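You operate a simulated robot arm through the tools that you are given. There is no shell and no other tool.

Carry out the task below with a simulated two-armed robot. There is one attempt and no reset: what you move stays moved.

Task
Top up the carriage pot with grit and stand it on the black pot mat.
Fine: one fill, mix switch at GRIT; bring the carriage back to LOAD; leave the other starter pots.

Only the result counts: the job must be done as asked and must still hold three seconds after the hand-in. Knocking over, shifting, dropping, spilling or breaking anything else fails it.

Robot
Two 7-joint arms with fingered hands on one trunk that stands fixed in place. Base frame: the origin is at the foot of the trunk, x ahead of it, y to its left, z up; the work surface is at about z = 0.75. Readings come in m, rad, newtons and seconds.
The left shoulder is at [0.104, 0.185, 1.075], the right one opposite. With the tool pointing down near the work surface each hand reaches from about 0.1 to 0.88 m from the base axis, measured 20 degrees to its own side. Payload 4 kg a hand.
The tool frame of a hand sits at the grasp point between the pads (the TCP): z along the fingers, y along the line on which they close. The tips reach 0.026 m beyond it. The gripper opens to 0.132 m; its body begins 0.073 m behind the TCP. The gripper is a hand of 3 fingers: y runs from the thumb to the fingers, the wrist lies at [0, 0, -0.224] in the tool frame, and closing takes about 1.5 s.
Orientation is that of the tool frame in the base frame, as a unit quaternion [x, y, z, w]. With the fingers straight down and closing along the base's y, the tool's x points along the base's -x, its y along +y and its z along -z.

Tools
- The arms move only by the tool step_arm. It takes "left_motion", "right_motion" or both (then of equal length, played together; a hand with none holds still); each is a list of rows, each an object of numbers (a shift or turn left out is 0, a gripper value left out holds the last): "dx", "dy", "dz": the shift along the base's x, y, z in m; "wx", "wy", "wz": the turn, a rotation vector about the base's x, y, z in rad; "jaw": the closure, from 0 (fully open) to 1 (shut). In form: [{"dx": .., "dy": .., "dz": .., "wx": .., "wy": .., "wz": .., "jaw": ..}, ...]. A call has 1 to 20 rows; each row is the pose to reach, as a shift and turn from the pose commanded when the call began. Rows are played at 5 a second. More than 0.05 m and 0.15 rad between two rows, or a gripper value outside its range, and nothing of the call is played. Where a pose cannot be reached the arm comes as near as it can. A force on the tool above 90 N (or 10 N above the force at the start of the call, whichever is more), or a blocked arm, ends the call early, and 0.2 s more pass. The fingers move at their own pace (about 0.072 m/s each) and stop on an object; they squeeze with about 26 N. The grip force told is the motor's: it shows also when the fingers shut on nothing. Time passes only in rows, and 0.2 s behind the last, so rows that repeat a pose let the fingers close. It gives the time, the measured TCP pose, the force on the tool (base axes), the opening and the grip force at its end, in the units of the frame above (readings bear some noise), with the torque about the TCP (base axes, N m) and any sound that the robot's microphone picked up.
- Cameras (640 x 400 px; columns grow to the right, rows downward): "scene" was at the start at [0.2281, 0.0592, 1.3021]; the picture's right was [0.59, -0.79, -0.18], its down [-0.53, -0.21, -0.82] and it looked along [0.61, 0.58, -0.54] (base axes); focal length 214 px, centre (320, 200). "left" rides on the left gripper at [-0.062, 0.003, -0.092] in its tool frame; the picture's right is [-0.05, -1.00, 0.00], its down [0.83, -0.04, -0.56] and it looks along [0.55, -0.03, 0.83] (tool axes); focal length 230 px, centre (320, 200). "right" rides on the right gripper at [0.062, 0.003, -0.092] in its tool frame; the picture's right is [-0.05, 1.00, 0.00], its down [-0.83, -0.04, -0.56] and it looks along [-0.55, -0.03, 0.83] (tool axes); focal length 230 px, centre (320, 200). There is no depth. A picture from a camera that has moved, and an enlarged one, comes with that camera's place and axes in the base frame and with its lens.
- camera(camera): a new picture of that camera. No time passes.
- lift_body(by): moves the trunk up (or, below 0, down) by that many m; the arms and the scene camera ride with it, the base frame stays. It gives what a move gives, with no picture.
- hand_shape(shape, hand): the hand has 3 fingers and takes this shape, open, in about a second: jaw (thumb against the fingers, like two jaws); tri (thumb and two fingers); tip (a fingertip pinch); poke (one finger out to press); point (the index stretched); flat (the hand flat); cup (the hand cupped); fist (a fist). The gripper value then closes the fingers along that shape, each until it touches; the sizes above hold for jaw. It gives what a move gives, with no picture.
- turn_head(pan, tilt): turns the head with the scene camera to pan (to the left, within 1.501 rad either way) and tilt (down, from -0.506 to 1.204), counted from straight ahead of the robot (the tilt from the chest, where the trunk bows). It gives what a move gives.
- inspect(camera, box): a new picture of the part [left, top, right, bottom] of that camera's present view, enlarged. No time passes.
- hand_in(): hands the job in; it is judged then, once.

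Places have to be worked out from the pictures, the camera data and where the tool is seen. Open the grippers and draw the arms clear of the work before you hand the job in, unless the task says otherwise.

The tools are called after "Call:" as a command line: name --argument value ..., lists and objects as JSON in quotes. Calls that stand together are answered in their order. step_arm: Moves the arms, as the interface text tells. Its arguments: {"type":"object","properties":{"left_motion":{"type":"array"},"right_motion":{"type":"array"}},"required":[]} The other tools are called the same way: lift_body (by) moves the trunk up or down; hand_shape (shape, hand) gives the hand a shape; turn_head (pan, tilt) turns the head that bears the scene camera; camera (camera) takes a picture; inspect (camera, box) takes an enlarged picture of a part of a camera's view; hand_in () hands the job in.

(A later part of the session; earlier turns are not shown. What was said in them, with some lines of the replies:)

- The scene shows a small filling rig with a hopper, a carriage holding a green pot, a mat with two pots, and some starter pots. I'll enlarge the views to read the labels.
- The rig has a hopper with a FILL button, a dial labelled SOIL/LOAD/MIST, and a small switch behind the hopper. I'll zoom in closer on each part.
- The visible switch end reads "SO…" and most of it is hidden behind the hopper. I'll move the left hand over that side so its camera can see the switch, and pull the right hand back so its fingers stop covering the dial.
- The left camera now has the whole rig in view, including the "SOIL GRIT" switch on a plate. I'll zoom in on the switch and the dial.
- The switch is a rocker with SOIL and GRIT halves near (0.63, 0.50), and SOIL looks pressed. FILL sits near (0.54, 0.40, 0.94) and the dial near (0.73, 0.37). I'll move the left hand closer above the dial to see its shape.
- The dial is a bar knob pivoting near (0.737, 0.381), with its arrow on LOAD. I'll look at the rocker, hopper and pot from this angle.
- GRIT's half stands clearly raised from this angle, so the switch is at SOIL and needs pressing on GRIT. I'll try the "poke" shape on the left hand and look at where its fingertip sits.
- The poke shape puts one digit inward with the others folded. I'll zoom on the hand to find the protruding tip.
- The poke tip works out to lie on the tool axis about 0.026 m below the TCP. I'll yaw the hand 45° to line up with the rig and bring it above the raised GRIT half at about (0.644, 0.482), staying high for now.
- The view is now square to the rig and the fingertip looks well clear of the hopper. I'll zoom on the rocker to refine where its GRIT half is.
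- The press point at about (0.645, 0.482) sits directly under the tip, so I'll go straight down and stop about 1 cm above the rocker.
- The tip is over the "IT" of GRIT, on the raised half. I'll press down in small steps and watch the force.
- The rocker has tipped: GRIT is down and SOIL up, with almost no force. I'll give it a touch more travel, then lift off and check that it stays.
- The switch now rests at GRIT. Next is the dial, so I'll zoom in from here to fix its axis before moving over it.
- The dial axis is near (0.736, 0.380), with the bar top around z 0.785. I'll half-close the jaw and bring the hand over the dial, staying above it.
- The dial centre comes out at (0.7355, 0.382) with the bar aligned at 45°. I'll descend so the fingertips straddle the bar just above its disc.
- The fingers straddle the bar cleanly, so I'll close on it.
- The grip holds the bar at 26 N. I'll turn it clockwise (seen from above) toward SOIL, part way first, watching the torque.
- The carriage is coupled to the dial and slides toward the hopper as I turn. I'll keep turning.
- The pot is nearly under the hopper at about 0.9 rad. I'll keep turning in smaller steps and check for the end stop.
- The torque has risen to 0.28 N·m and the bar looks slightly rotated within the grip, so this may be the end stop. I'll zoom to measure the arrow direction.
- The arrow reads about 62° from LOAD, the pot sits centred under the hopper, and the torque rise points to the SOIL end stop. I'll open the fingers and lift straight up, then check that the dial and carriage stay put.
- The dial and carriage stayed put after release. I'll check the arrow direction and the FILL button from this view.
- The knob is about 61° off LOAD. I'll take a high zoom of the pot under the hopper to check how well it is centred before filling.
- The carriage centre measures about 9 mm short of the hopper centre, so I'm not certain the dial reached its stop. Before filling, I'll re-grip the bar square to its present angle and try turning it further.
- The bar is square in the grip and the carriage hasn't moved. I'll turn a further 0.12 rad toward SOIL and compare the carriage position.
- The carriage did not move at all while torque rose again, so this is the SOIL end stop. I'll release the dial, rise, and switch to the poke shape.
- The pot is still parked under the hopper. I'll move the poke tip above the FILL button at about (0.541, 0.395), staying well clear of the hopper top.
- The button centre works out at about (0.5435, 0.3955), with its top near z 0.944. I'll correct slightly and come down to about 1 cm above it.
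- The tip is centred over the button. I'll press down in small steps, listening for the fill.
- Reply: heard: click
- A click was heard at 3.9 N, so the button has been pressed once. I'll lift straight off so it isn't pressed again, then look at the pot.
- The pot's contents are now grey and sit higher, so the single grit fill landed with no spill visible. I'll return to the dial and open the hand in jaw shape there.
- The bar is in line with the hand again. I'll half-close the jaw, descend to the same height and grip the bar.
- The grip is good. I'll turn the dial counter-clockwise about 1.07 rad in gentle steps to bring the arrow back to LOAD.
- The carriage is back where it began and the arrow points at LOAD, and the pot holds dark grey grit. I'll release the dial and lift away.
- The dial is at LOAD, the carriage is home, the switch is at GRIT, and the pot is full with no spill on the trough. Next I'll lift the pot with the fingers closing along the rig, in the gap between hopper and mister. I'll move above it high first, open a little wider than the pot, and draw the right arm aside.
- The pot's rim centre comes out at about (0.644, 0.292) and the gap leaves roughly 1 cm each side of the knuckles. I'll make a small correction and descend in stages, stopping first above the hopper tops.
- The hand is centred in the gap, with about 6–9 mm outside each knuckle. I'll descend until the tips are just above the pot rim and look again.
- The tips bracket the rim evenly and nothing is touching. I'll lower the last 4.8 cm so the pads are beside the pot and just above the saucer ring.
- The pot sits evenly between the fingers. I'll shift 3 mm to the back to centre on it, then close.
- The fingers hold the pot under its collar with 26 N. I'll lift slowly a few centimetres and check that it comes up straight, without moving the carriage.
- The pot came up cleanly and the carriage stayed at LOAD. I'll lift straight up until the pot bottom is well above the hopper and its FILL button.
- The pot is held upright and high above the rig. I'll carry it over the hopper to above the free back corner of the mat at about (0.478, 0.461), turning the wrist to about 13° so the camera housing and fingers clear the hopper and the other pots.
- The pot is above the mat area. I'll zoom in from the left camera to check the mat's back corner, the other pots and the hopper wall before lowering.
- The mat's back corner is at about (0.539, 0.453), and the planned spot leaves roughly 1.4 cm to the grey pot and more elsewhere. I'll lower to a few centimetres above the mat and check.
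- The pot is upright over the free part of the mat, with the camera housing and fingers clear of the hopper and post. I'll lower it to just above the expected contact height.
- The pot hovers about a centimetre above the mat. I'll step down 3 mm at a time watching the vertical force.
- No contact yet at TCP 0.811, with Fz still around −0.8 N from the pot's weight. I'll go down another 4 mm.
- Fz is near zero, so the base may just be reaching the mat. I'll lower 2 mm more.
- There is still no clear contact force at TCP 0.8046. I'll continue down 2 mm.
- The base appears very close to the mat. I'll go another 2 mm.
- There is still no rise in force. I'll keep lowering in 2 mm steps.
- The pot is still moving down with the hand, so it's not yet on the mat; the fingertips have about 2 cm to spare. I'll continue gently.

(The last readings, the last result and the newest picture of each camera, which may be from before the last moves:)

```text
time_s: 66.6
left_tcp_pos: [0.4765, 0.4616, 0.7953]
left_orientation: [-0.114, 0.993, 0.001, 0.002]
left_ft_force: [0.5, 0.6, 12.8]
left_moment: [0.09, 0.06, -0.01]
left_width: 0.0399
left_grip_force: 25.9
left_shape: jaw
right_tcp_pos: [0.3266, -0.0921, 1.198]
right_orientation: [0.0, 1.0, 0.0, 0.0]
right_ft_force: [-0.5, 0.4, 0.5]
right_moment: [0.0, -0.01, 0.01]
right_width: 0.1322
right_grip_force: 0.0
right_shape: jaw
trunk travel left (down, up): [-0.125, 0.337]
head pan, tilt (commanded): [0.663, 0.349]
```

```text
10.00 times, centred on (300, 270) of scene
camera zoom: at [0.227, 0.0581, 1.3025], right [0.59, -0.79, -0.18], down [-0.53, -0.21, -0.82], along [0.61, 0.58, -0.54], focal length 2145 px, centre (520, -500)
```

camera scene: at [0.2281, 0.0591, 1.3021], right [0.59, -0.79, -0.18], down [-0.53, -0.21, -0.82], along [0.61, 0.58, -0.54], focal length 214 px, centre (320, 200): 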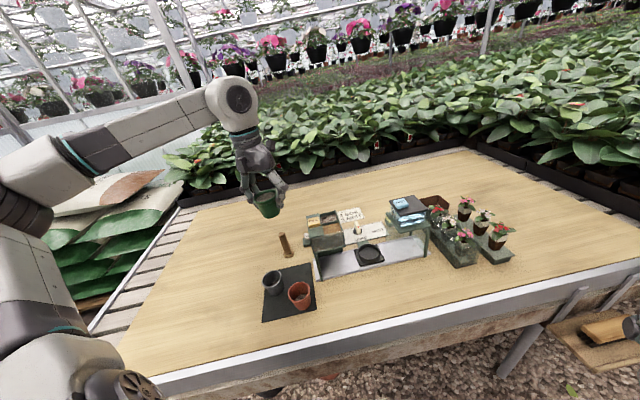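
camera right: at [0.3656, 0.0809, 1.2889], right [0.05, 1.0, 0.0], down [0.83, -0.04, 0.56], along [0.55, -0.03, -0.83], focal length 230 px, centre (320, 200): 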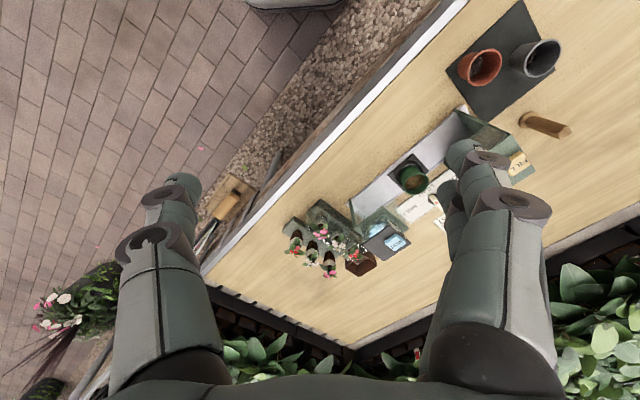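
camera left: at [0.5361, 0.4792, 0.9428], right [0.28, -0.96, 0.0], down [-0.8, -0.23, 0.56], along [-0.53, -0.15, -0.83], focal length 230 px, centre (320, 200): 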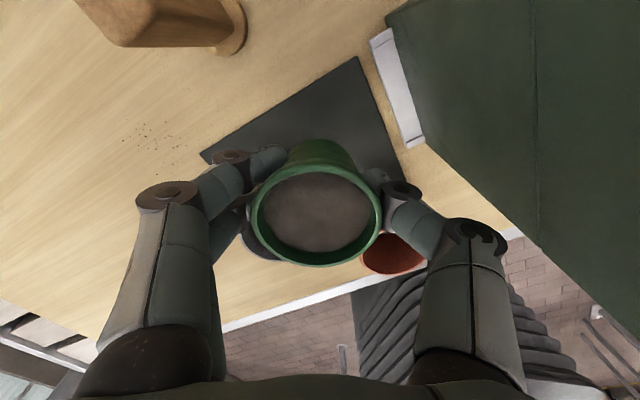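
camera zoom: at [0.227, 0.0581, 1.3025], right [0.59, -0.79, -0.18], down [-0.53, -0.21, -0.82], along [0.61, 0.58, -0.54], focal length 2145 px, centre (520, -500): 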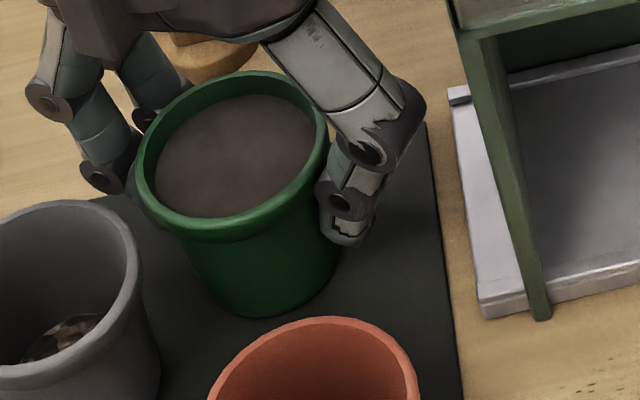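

Fz rose to 12.8 N, so the pot is standing on the mat. I'll ease up 2 mm to unload it, then open the fingers slowly and only as far as needed.

Call:
step_arm --left_motion '[{"dz": 0.001, "jaw": 1}, {"dz": 0.002, "jaw": 1}, {"dz": 0.002, "jaw": 0.72}, {"dz": 0.002, "jaw": 0.66}, {"dz": 0.002, "jaw": 0.6}, {"dz": 0.002, "jaw": 0.54}, {"dz": 0.002, "jaw": 0.48}, {"dz": 0.002, "jaw": 0.44}, {"dz": 0.002, "jaw": 0.42}, {"dz": 0.002, "jaw": 0.42}]'

Call:
camera --camera "left"

Call:
inspect --camera "scene" --box '[265, 225, 335, 305]'

```text
time_s: 68.8
left_tcp_pos: [0.4777, 0.4609, 0.7959]
left_orientation: [-0.113, 0.994, 0.001, 0.0]
left_ft_force: [0.2, -0.8, 0.7]
left_moment: [0.02, -0.01, 0.0]
left_width: 0.076
left_grip_force: 0.0
left_shape: jaw
right_tcp_pos: [0.3285, -0.0908, 1.1978]
right_orientation: [0.0, 1.0, -0.001, 0.0]
right_ft_force: [-0.2, 0.6, 0.1]
right_moment: [-0.03, -0.01, 0.0]
right_width: 0.1317
right_grip_force: 0.3
right_shape: jaw
trunk travel left (down, up): [-0.125, 0.337]
head pan, tilt (commanded): [0.663, 0.349]
```

```text
taken
camera left: at [0.536, 0.4789, 0.8872], right [0.28, -0.96, 0.0], down [-0.8, -0.23, 0.56], along [-0.53, -0.15, -0.83], focal length 230 px, centre (320, 200)
```

left: 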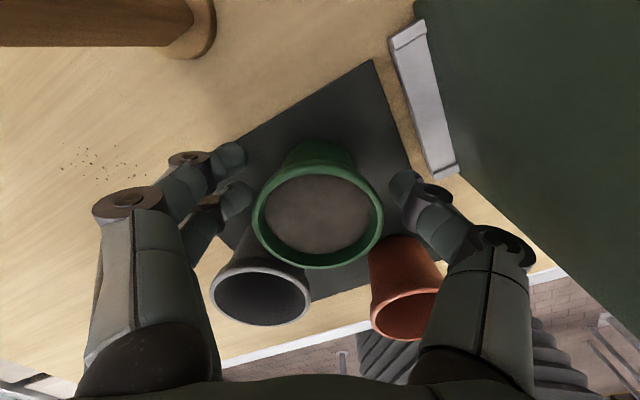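

```text
5.00 times, centred on (300, 265) of scene
camera zoom: at [0.2281, 0.0591, 1.3021], right [0.59, -0.79, -0.18], down [-0.53, -0.21, -0.82], along [0.61, 0.58, -0.54], focal length 1072 px, centre (420, -125)
```

zoom: 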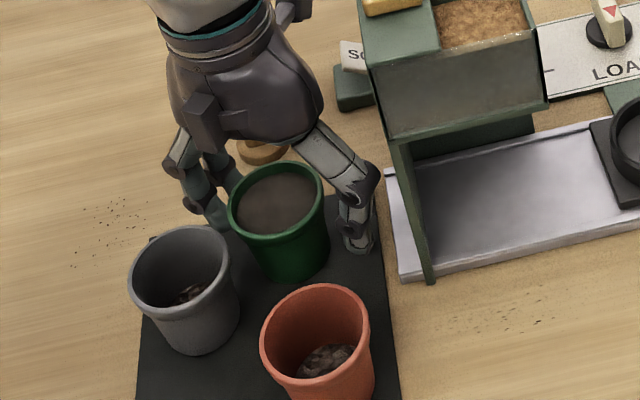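

The pot stands free on the mat with clear space to the fingers on both sides. I'll lift the hand straight up.

Call:
step_arm --left_motion '[{"dz": 0.008}, {"dz": 0.018}, {"dz": 0.03}, {"dz": 0.05}, {"dz": 0.08}, {"dz": 0.12}, {"dz": 0.16}, {"dz": 0.2}, {"dz": 0.25}]'

Call:
camera --camera "left"

Call:
inspect --camera "scene" --box '[245, 195, 405, 325]'

```text
time_s: 70.8
left_tcp_pos: [0.4767, 0.4613, 1.0469]
left_orientation: [-0.114, 0.993, -0.001, 0.0]
left_ft_force: [0.1, -0.5, -0.1]
left_moment: [-0.01, 0.02, 0.03]
left_width: 0.0761
left_grip_force: 0.2
left_shape: jaw
right_tcp_pos: [0.3278, -0.0921, 1.1978]
right_orientation: [0.0, 1.0, 0.0, -0.001]
right_ft_force: [-0.4, 0.3, 0.5]
right_moment: [0.05, -0.01, 0.0]
right_width: 0.1319
right_grip_force: 0.0
right_shape: jaw
trunk travel left (down, up): [-0.125, 0.337]
head pan, tilt (commanded): [0.663, 0.349]
```

```text
taken
camera left: at [0.5352, 0.4774, 1.1383], right [0.28, -0.96, 0.0], down [-0.8, -0.23, 0.55], along [-0.53, -0.15, -0.83], focal length 230 px, centre (320, 200)
```

left: 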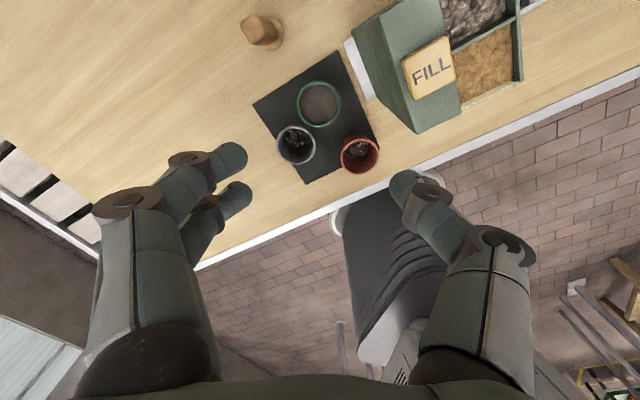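

```text
3.08 times, centred on (325, 260) of scene
camera zoom: at [0.2272, 0.0579, 1.3024], right [0.59, -0.79, -0.18], down [-0.53, -0.21, -0.82], along [0.61, 0.58, -0.54], focal length 660 px, centre (305, 15)
```

zoom: 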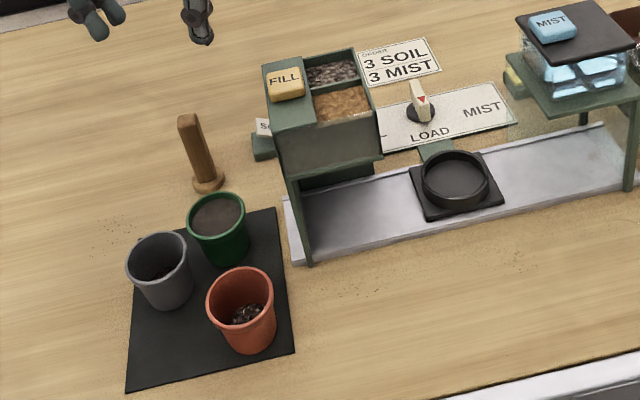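

The pot stands upright on the mat and the other pots are untouched. I'll compare the dial, carriage and switch with the original view before parking the arms.

Call:
inspect --camera "scene" --box '[290, 190, 390, 290]'

Call:
inspect --camera "left" --box '[240, 60, 400, 200]'

```text
4.00 times, centred on (340, 240) of scene
camera zoom: at [0.2272, 0.0579, 1.3024], right [0.59, -0.79, -0.18], down [-0.53, -0.21, -0.82], along [0.61, 0.58, -0.54], focal length 858 px, centre (240, 40)
```

zoom: 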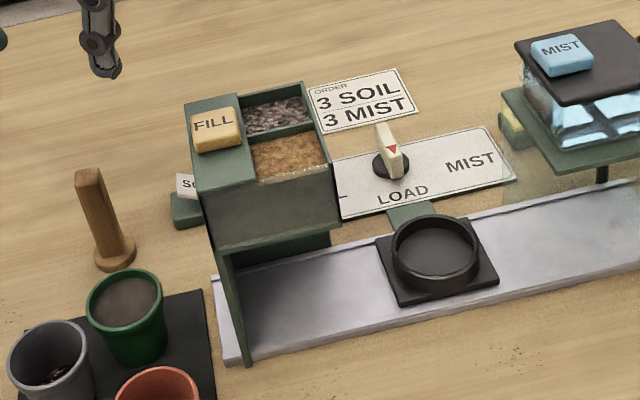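

```text
2.86 times, centred on (320, 130) of left
camera zoom: at [0.5352, 0.4774, 1.1383], right [0.28, -0.96, 0.0], down [-0.8, -0.23, 0.55], along [-0.53, -0.15, -0.83], focal length 657 px, centre (320, 400)
```

zoom: 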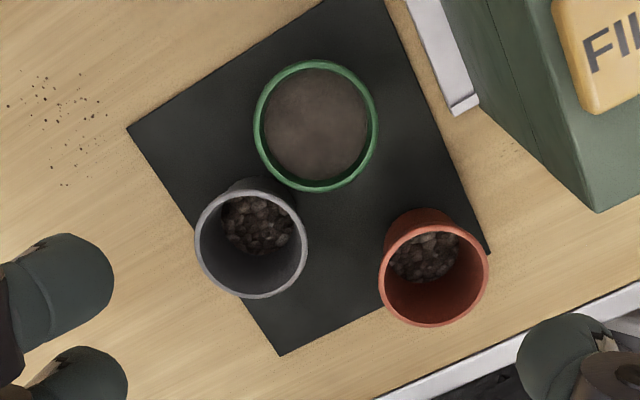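

The dial, carriage and switch match the original LOAD view with GRIT selected. The green pot is fully on the mat with about 1 cm to its neighbour. I'll open the left hand fully and draw it up and away from the work.

Call:
step_arm --left_motion '[{"dz": 0.03, "jaw": 0.3}, {"dz": 0.07, "jaw": 0.1}, {"dz": 0.1, "jaw": 0.0}, {"dx": -0.02, "dy": 0.02, "dz": 0.13, "wz": -0.05, "jaw": 0.0}, {"dx": -0.05, "dy": 0.04, "dz": 0.15, "wz": -0.1, "jaw": 0.0}, {"dx": -0.08, "dy": 0.06, "dz": 0.15, "wz": -0.15, "jaw": 0.0}, {"dx": -0.11, "dy": 0.08, "dz": 0.15, "wz": -0.2, "jaw": 0.0}, {"dx": -0.14, "dy": 0.1, "dz": 0.15, "wz": -0.2, "jaw": 0.0}, {"dx": -0.15, "dy": 0.11, "dz": 0.15, "wz": -0.2, "jaw": 0.0}]'

Call:
camera --camera "scene"

Call:
inspect --camera "scene" --box '[245, 195, 405, 325]'

```text
time_s: 72.8
left_tcp_pos: [0.3258, 0.5726, 1.1951]
left_orientation: [-0.014, 1.0, 0.001, -0.001]
left_ft_force: [-0.6, -0.3, -0.1]
left_moment: [0.02, 0.01, -0.02]
left_width: 0.1316
left_grip_force: 0.1
left_shape: jaw
right_tcp_pos: [0.328, -0.0904, 1.1987]
right_orientation: [0.0, 1.0, 0.0, 0.0]
right_ft_force: [-0.3, -0.6, 0.7]
right_moment: [0.0, -0.01, -0.05]
right_width: 0.1323
right_grip_force: 0.1
right_shape: jaw
trunk travel left (down, up): [-0.125, 0.337]
head pan, tilt (commanded): [0.663, 0.349]
```

```text
taken
camera scene: at [0.2281, 0.0591, 1.302], right [0.59, -0.79, -0.18], down [-0.53, -0.21, -0.82], along [0.61, 0.58, -0.54], focal length 214 px, centre (320, 200)
```

scene: 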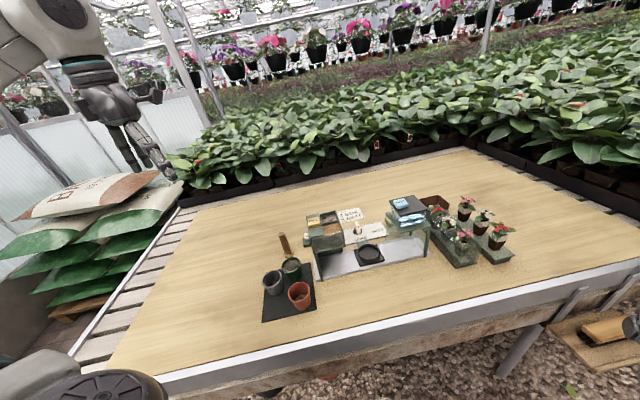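

```text
3.08 times, centred on (325, 260) of scene
camera zoom: at [0.2281, 0.0591, 1.302], right [0.59, -0.79, -0.18], down [-0.53, -0.21, -0.82], along [0.61, 0.58, -0.54], focal length 660 px, centre (305, 15)
```

zoom: 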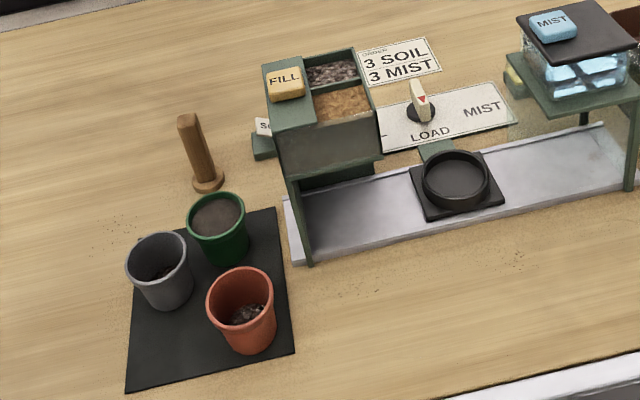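

Everything is settled and both arms are clear with open hands. I'll do one last like-for-like check of the dial and carriage against the first picture.

Call:
inspect --camera "scene" --box '[335, 200, 405, 270]'

```text
5.71 times, centred on (370, 235) of scene
camera zoom: at [0.2281, 0.0591, 1.302], right [0.59, -0.79, -0.18], down [-0.53, -0.21, -0.82], along [0.61, 0.58, -0.54], focal length 1226 px, centre (34, 0)
```

zoom: 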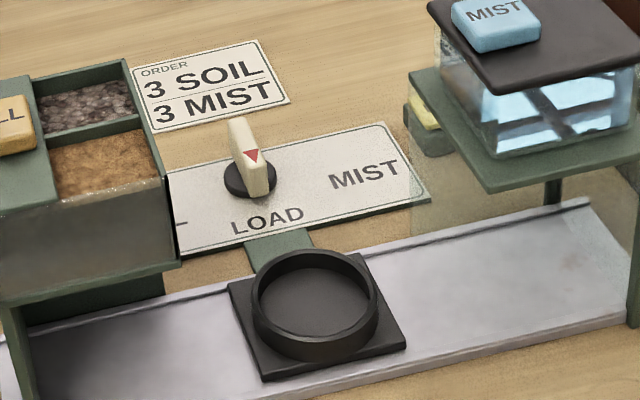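

The dial arrow is on LOAD and the carriage is within about 2 mm of its starting place. The pot stands on the mat and nothing else has been disturbed, so I'm handing the job in.

Call:
hand_in

```text
The job is handed in.
```

The carriage pot has had one fill of grit and is standing upright on the black pot mat. I've handed the job in.

- **Fill:** I set the mix switch to GRIT and pressed FILL once, with the pot under the hopper. The pot now holds grey grit, and I saw no spill on the trough or table.
- **Carriage:** The dial arrow is back on LOAD. By the camera, the carriage is within about 2 mm of where it started.
- **Pot:** It stands fully on the mat, about 1 cm from the grey pot.
- **Other pots:** The grey and terracotta pots were not touched.

Both hands are open and clear of the work.
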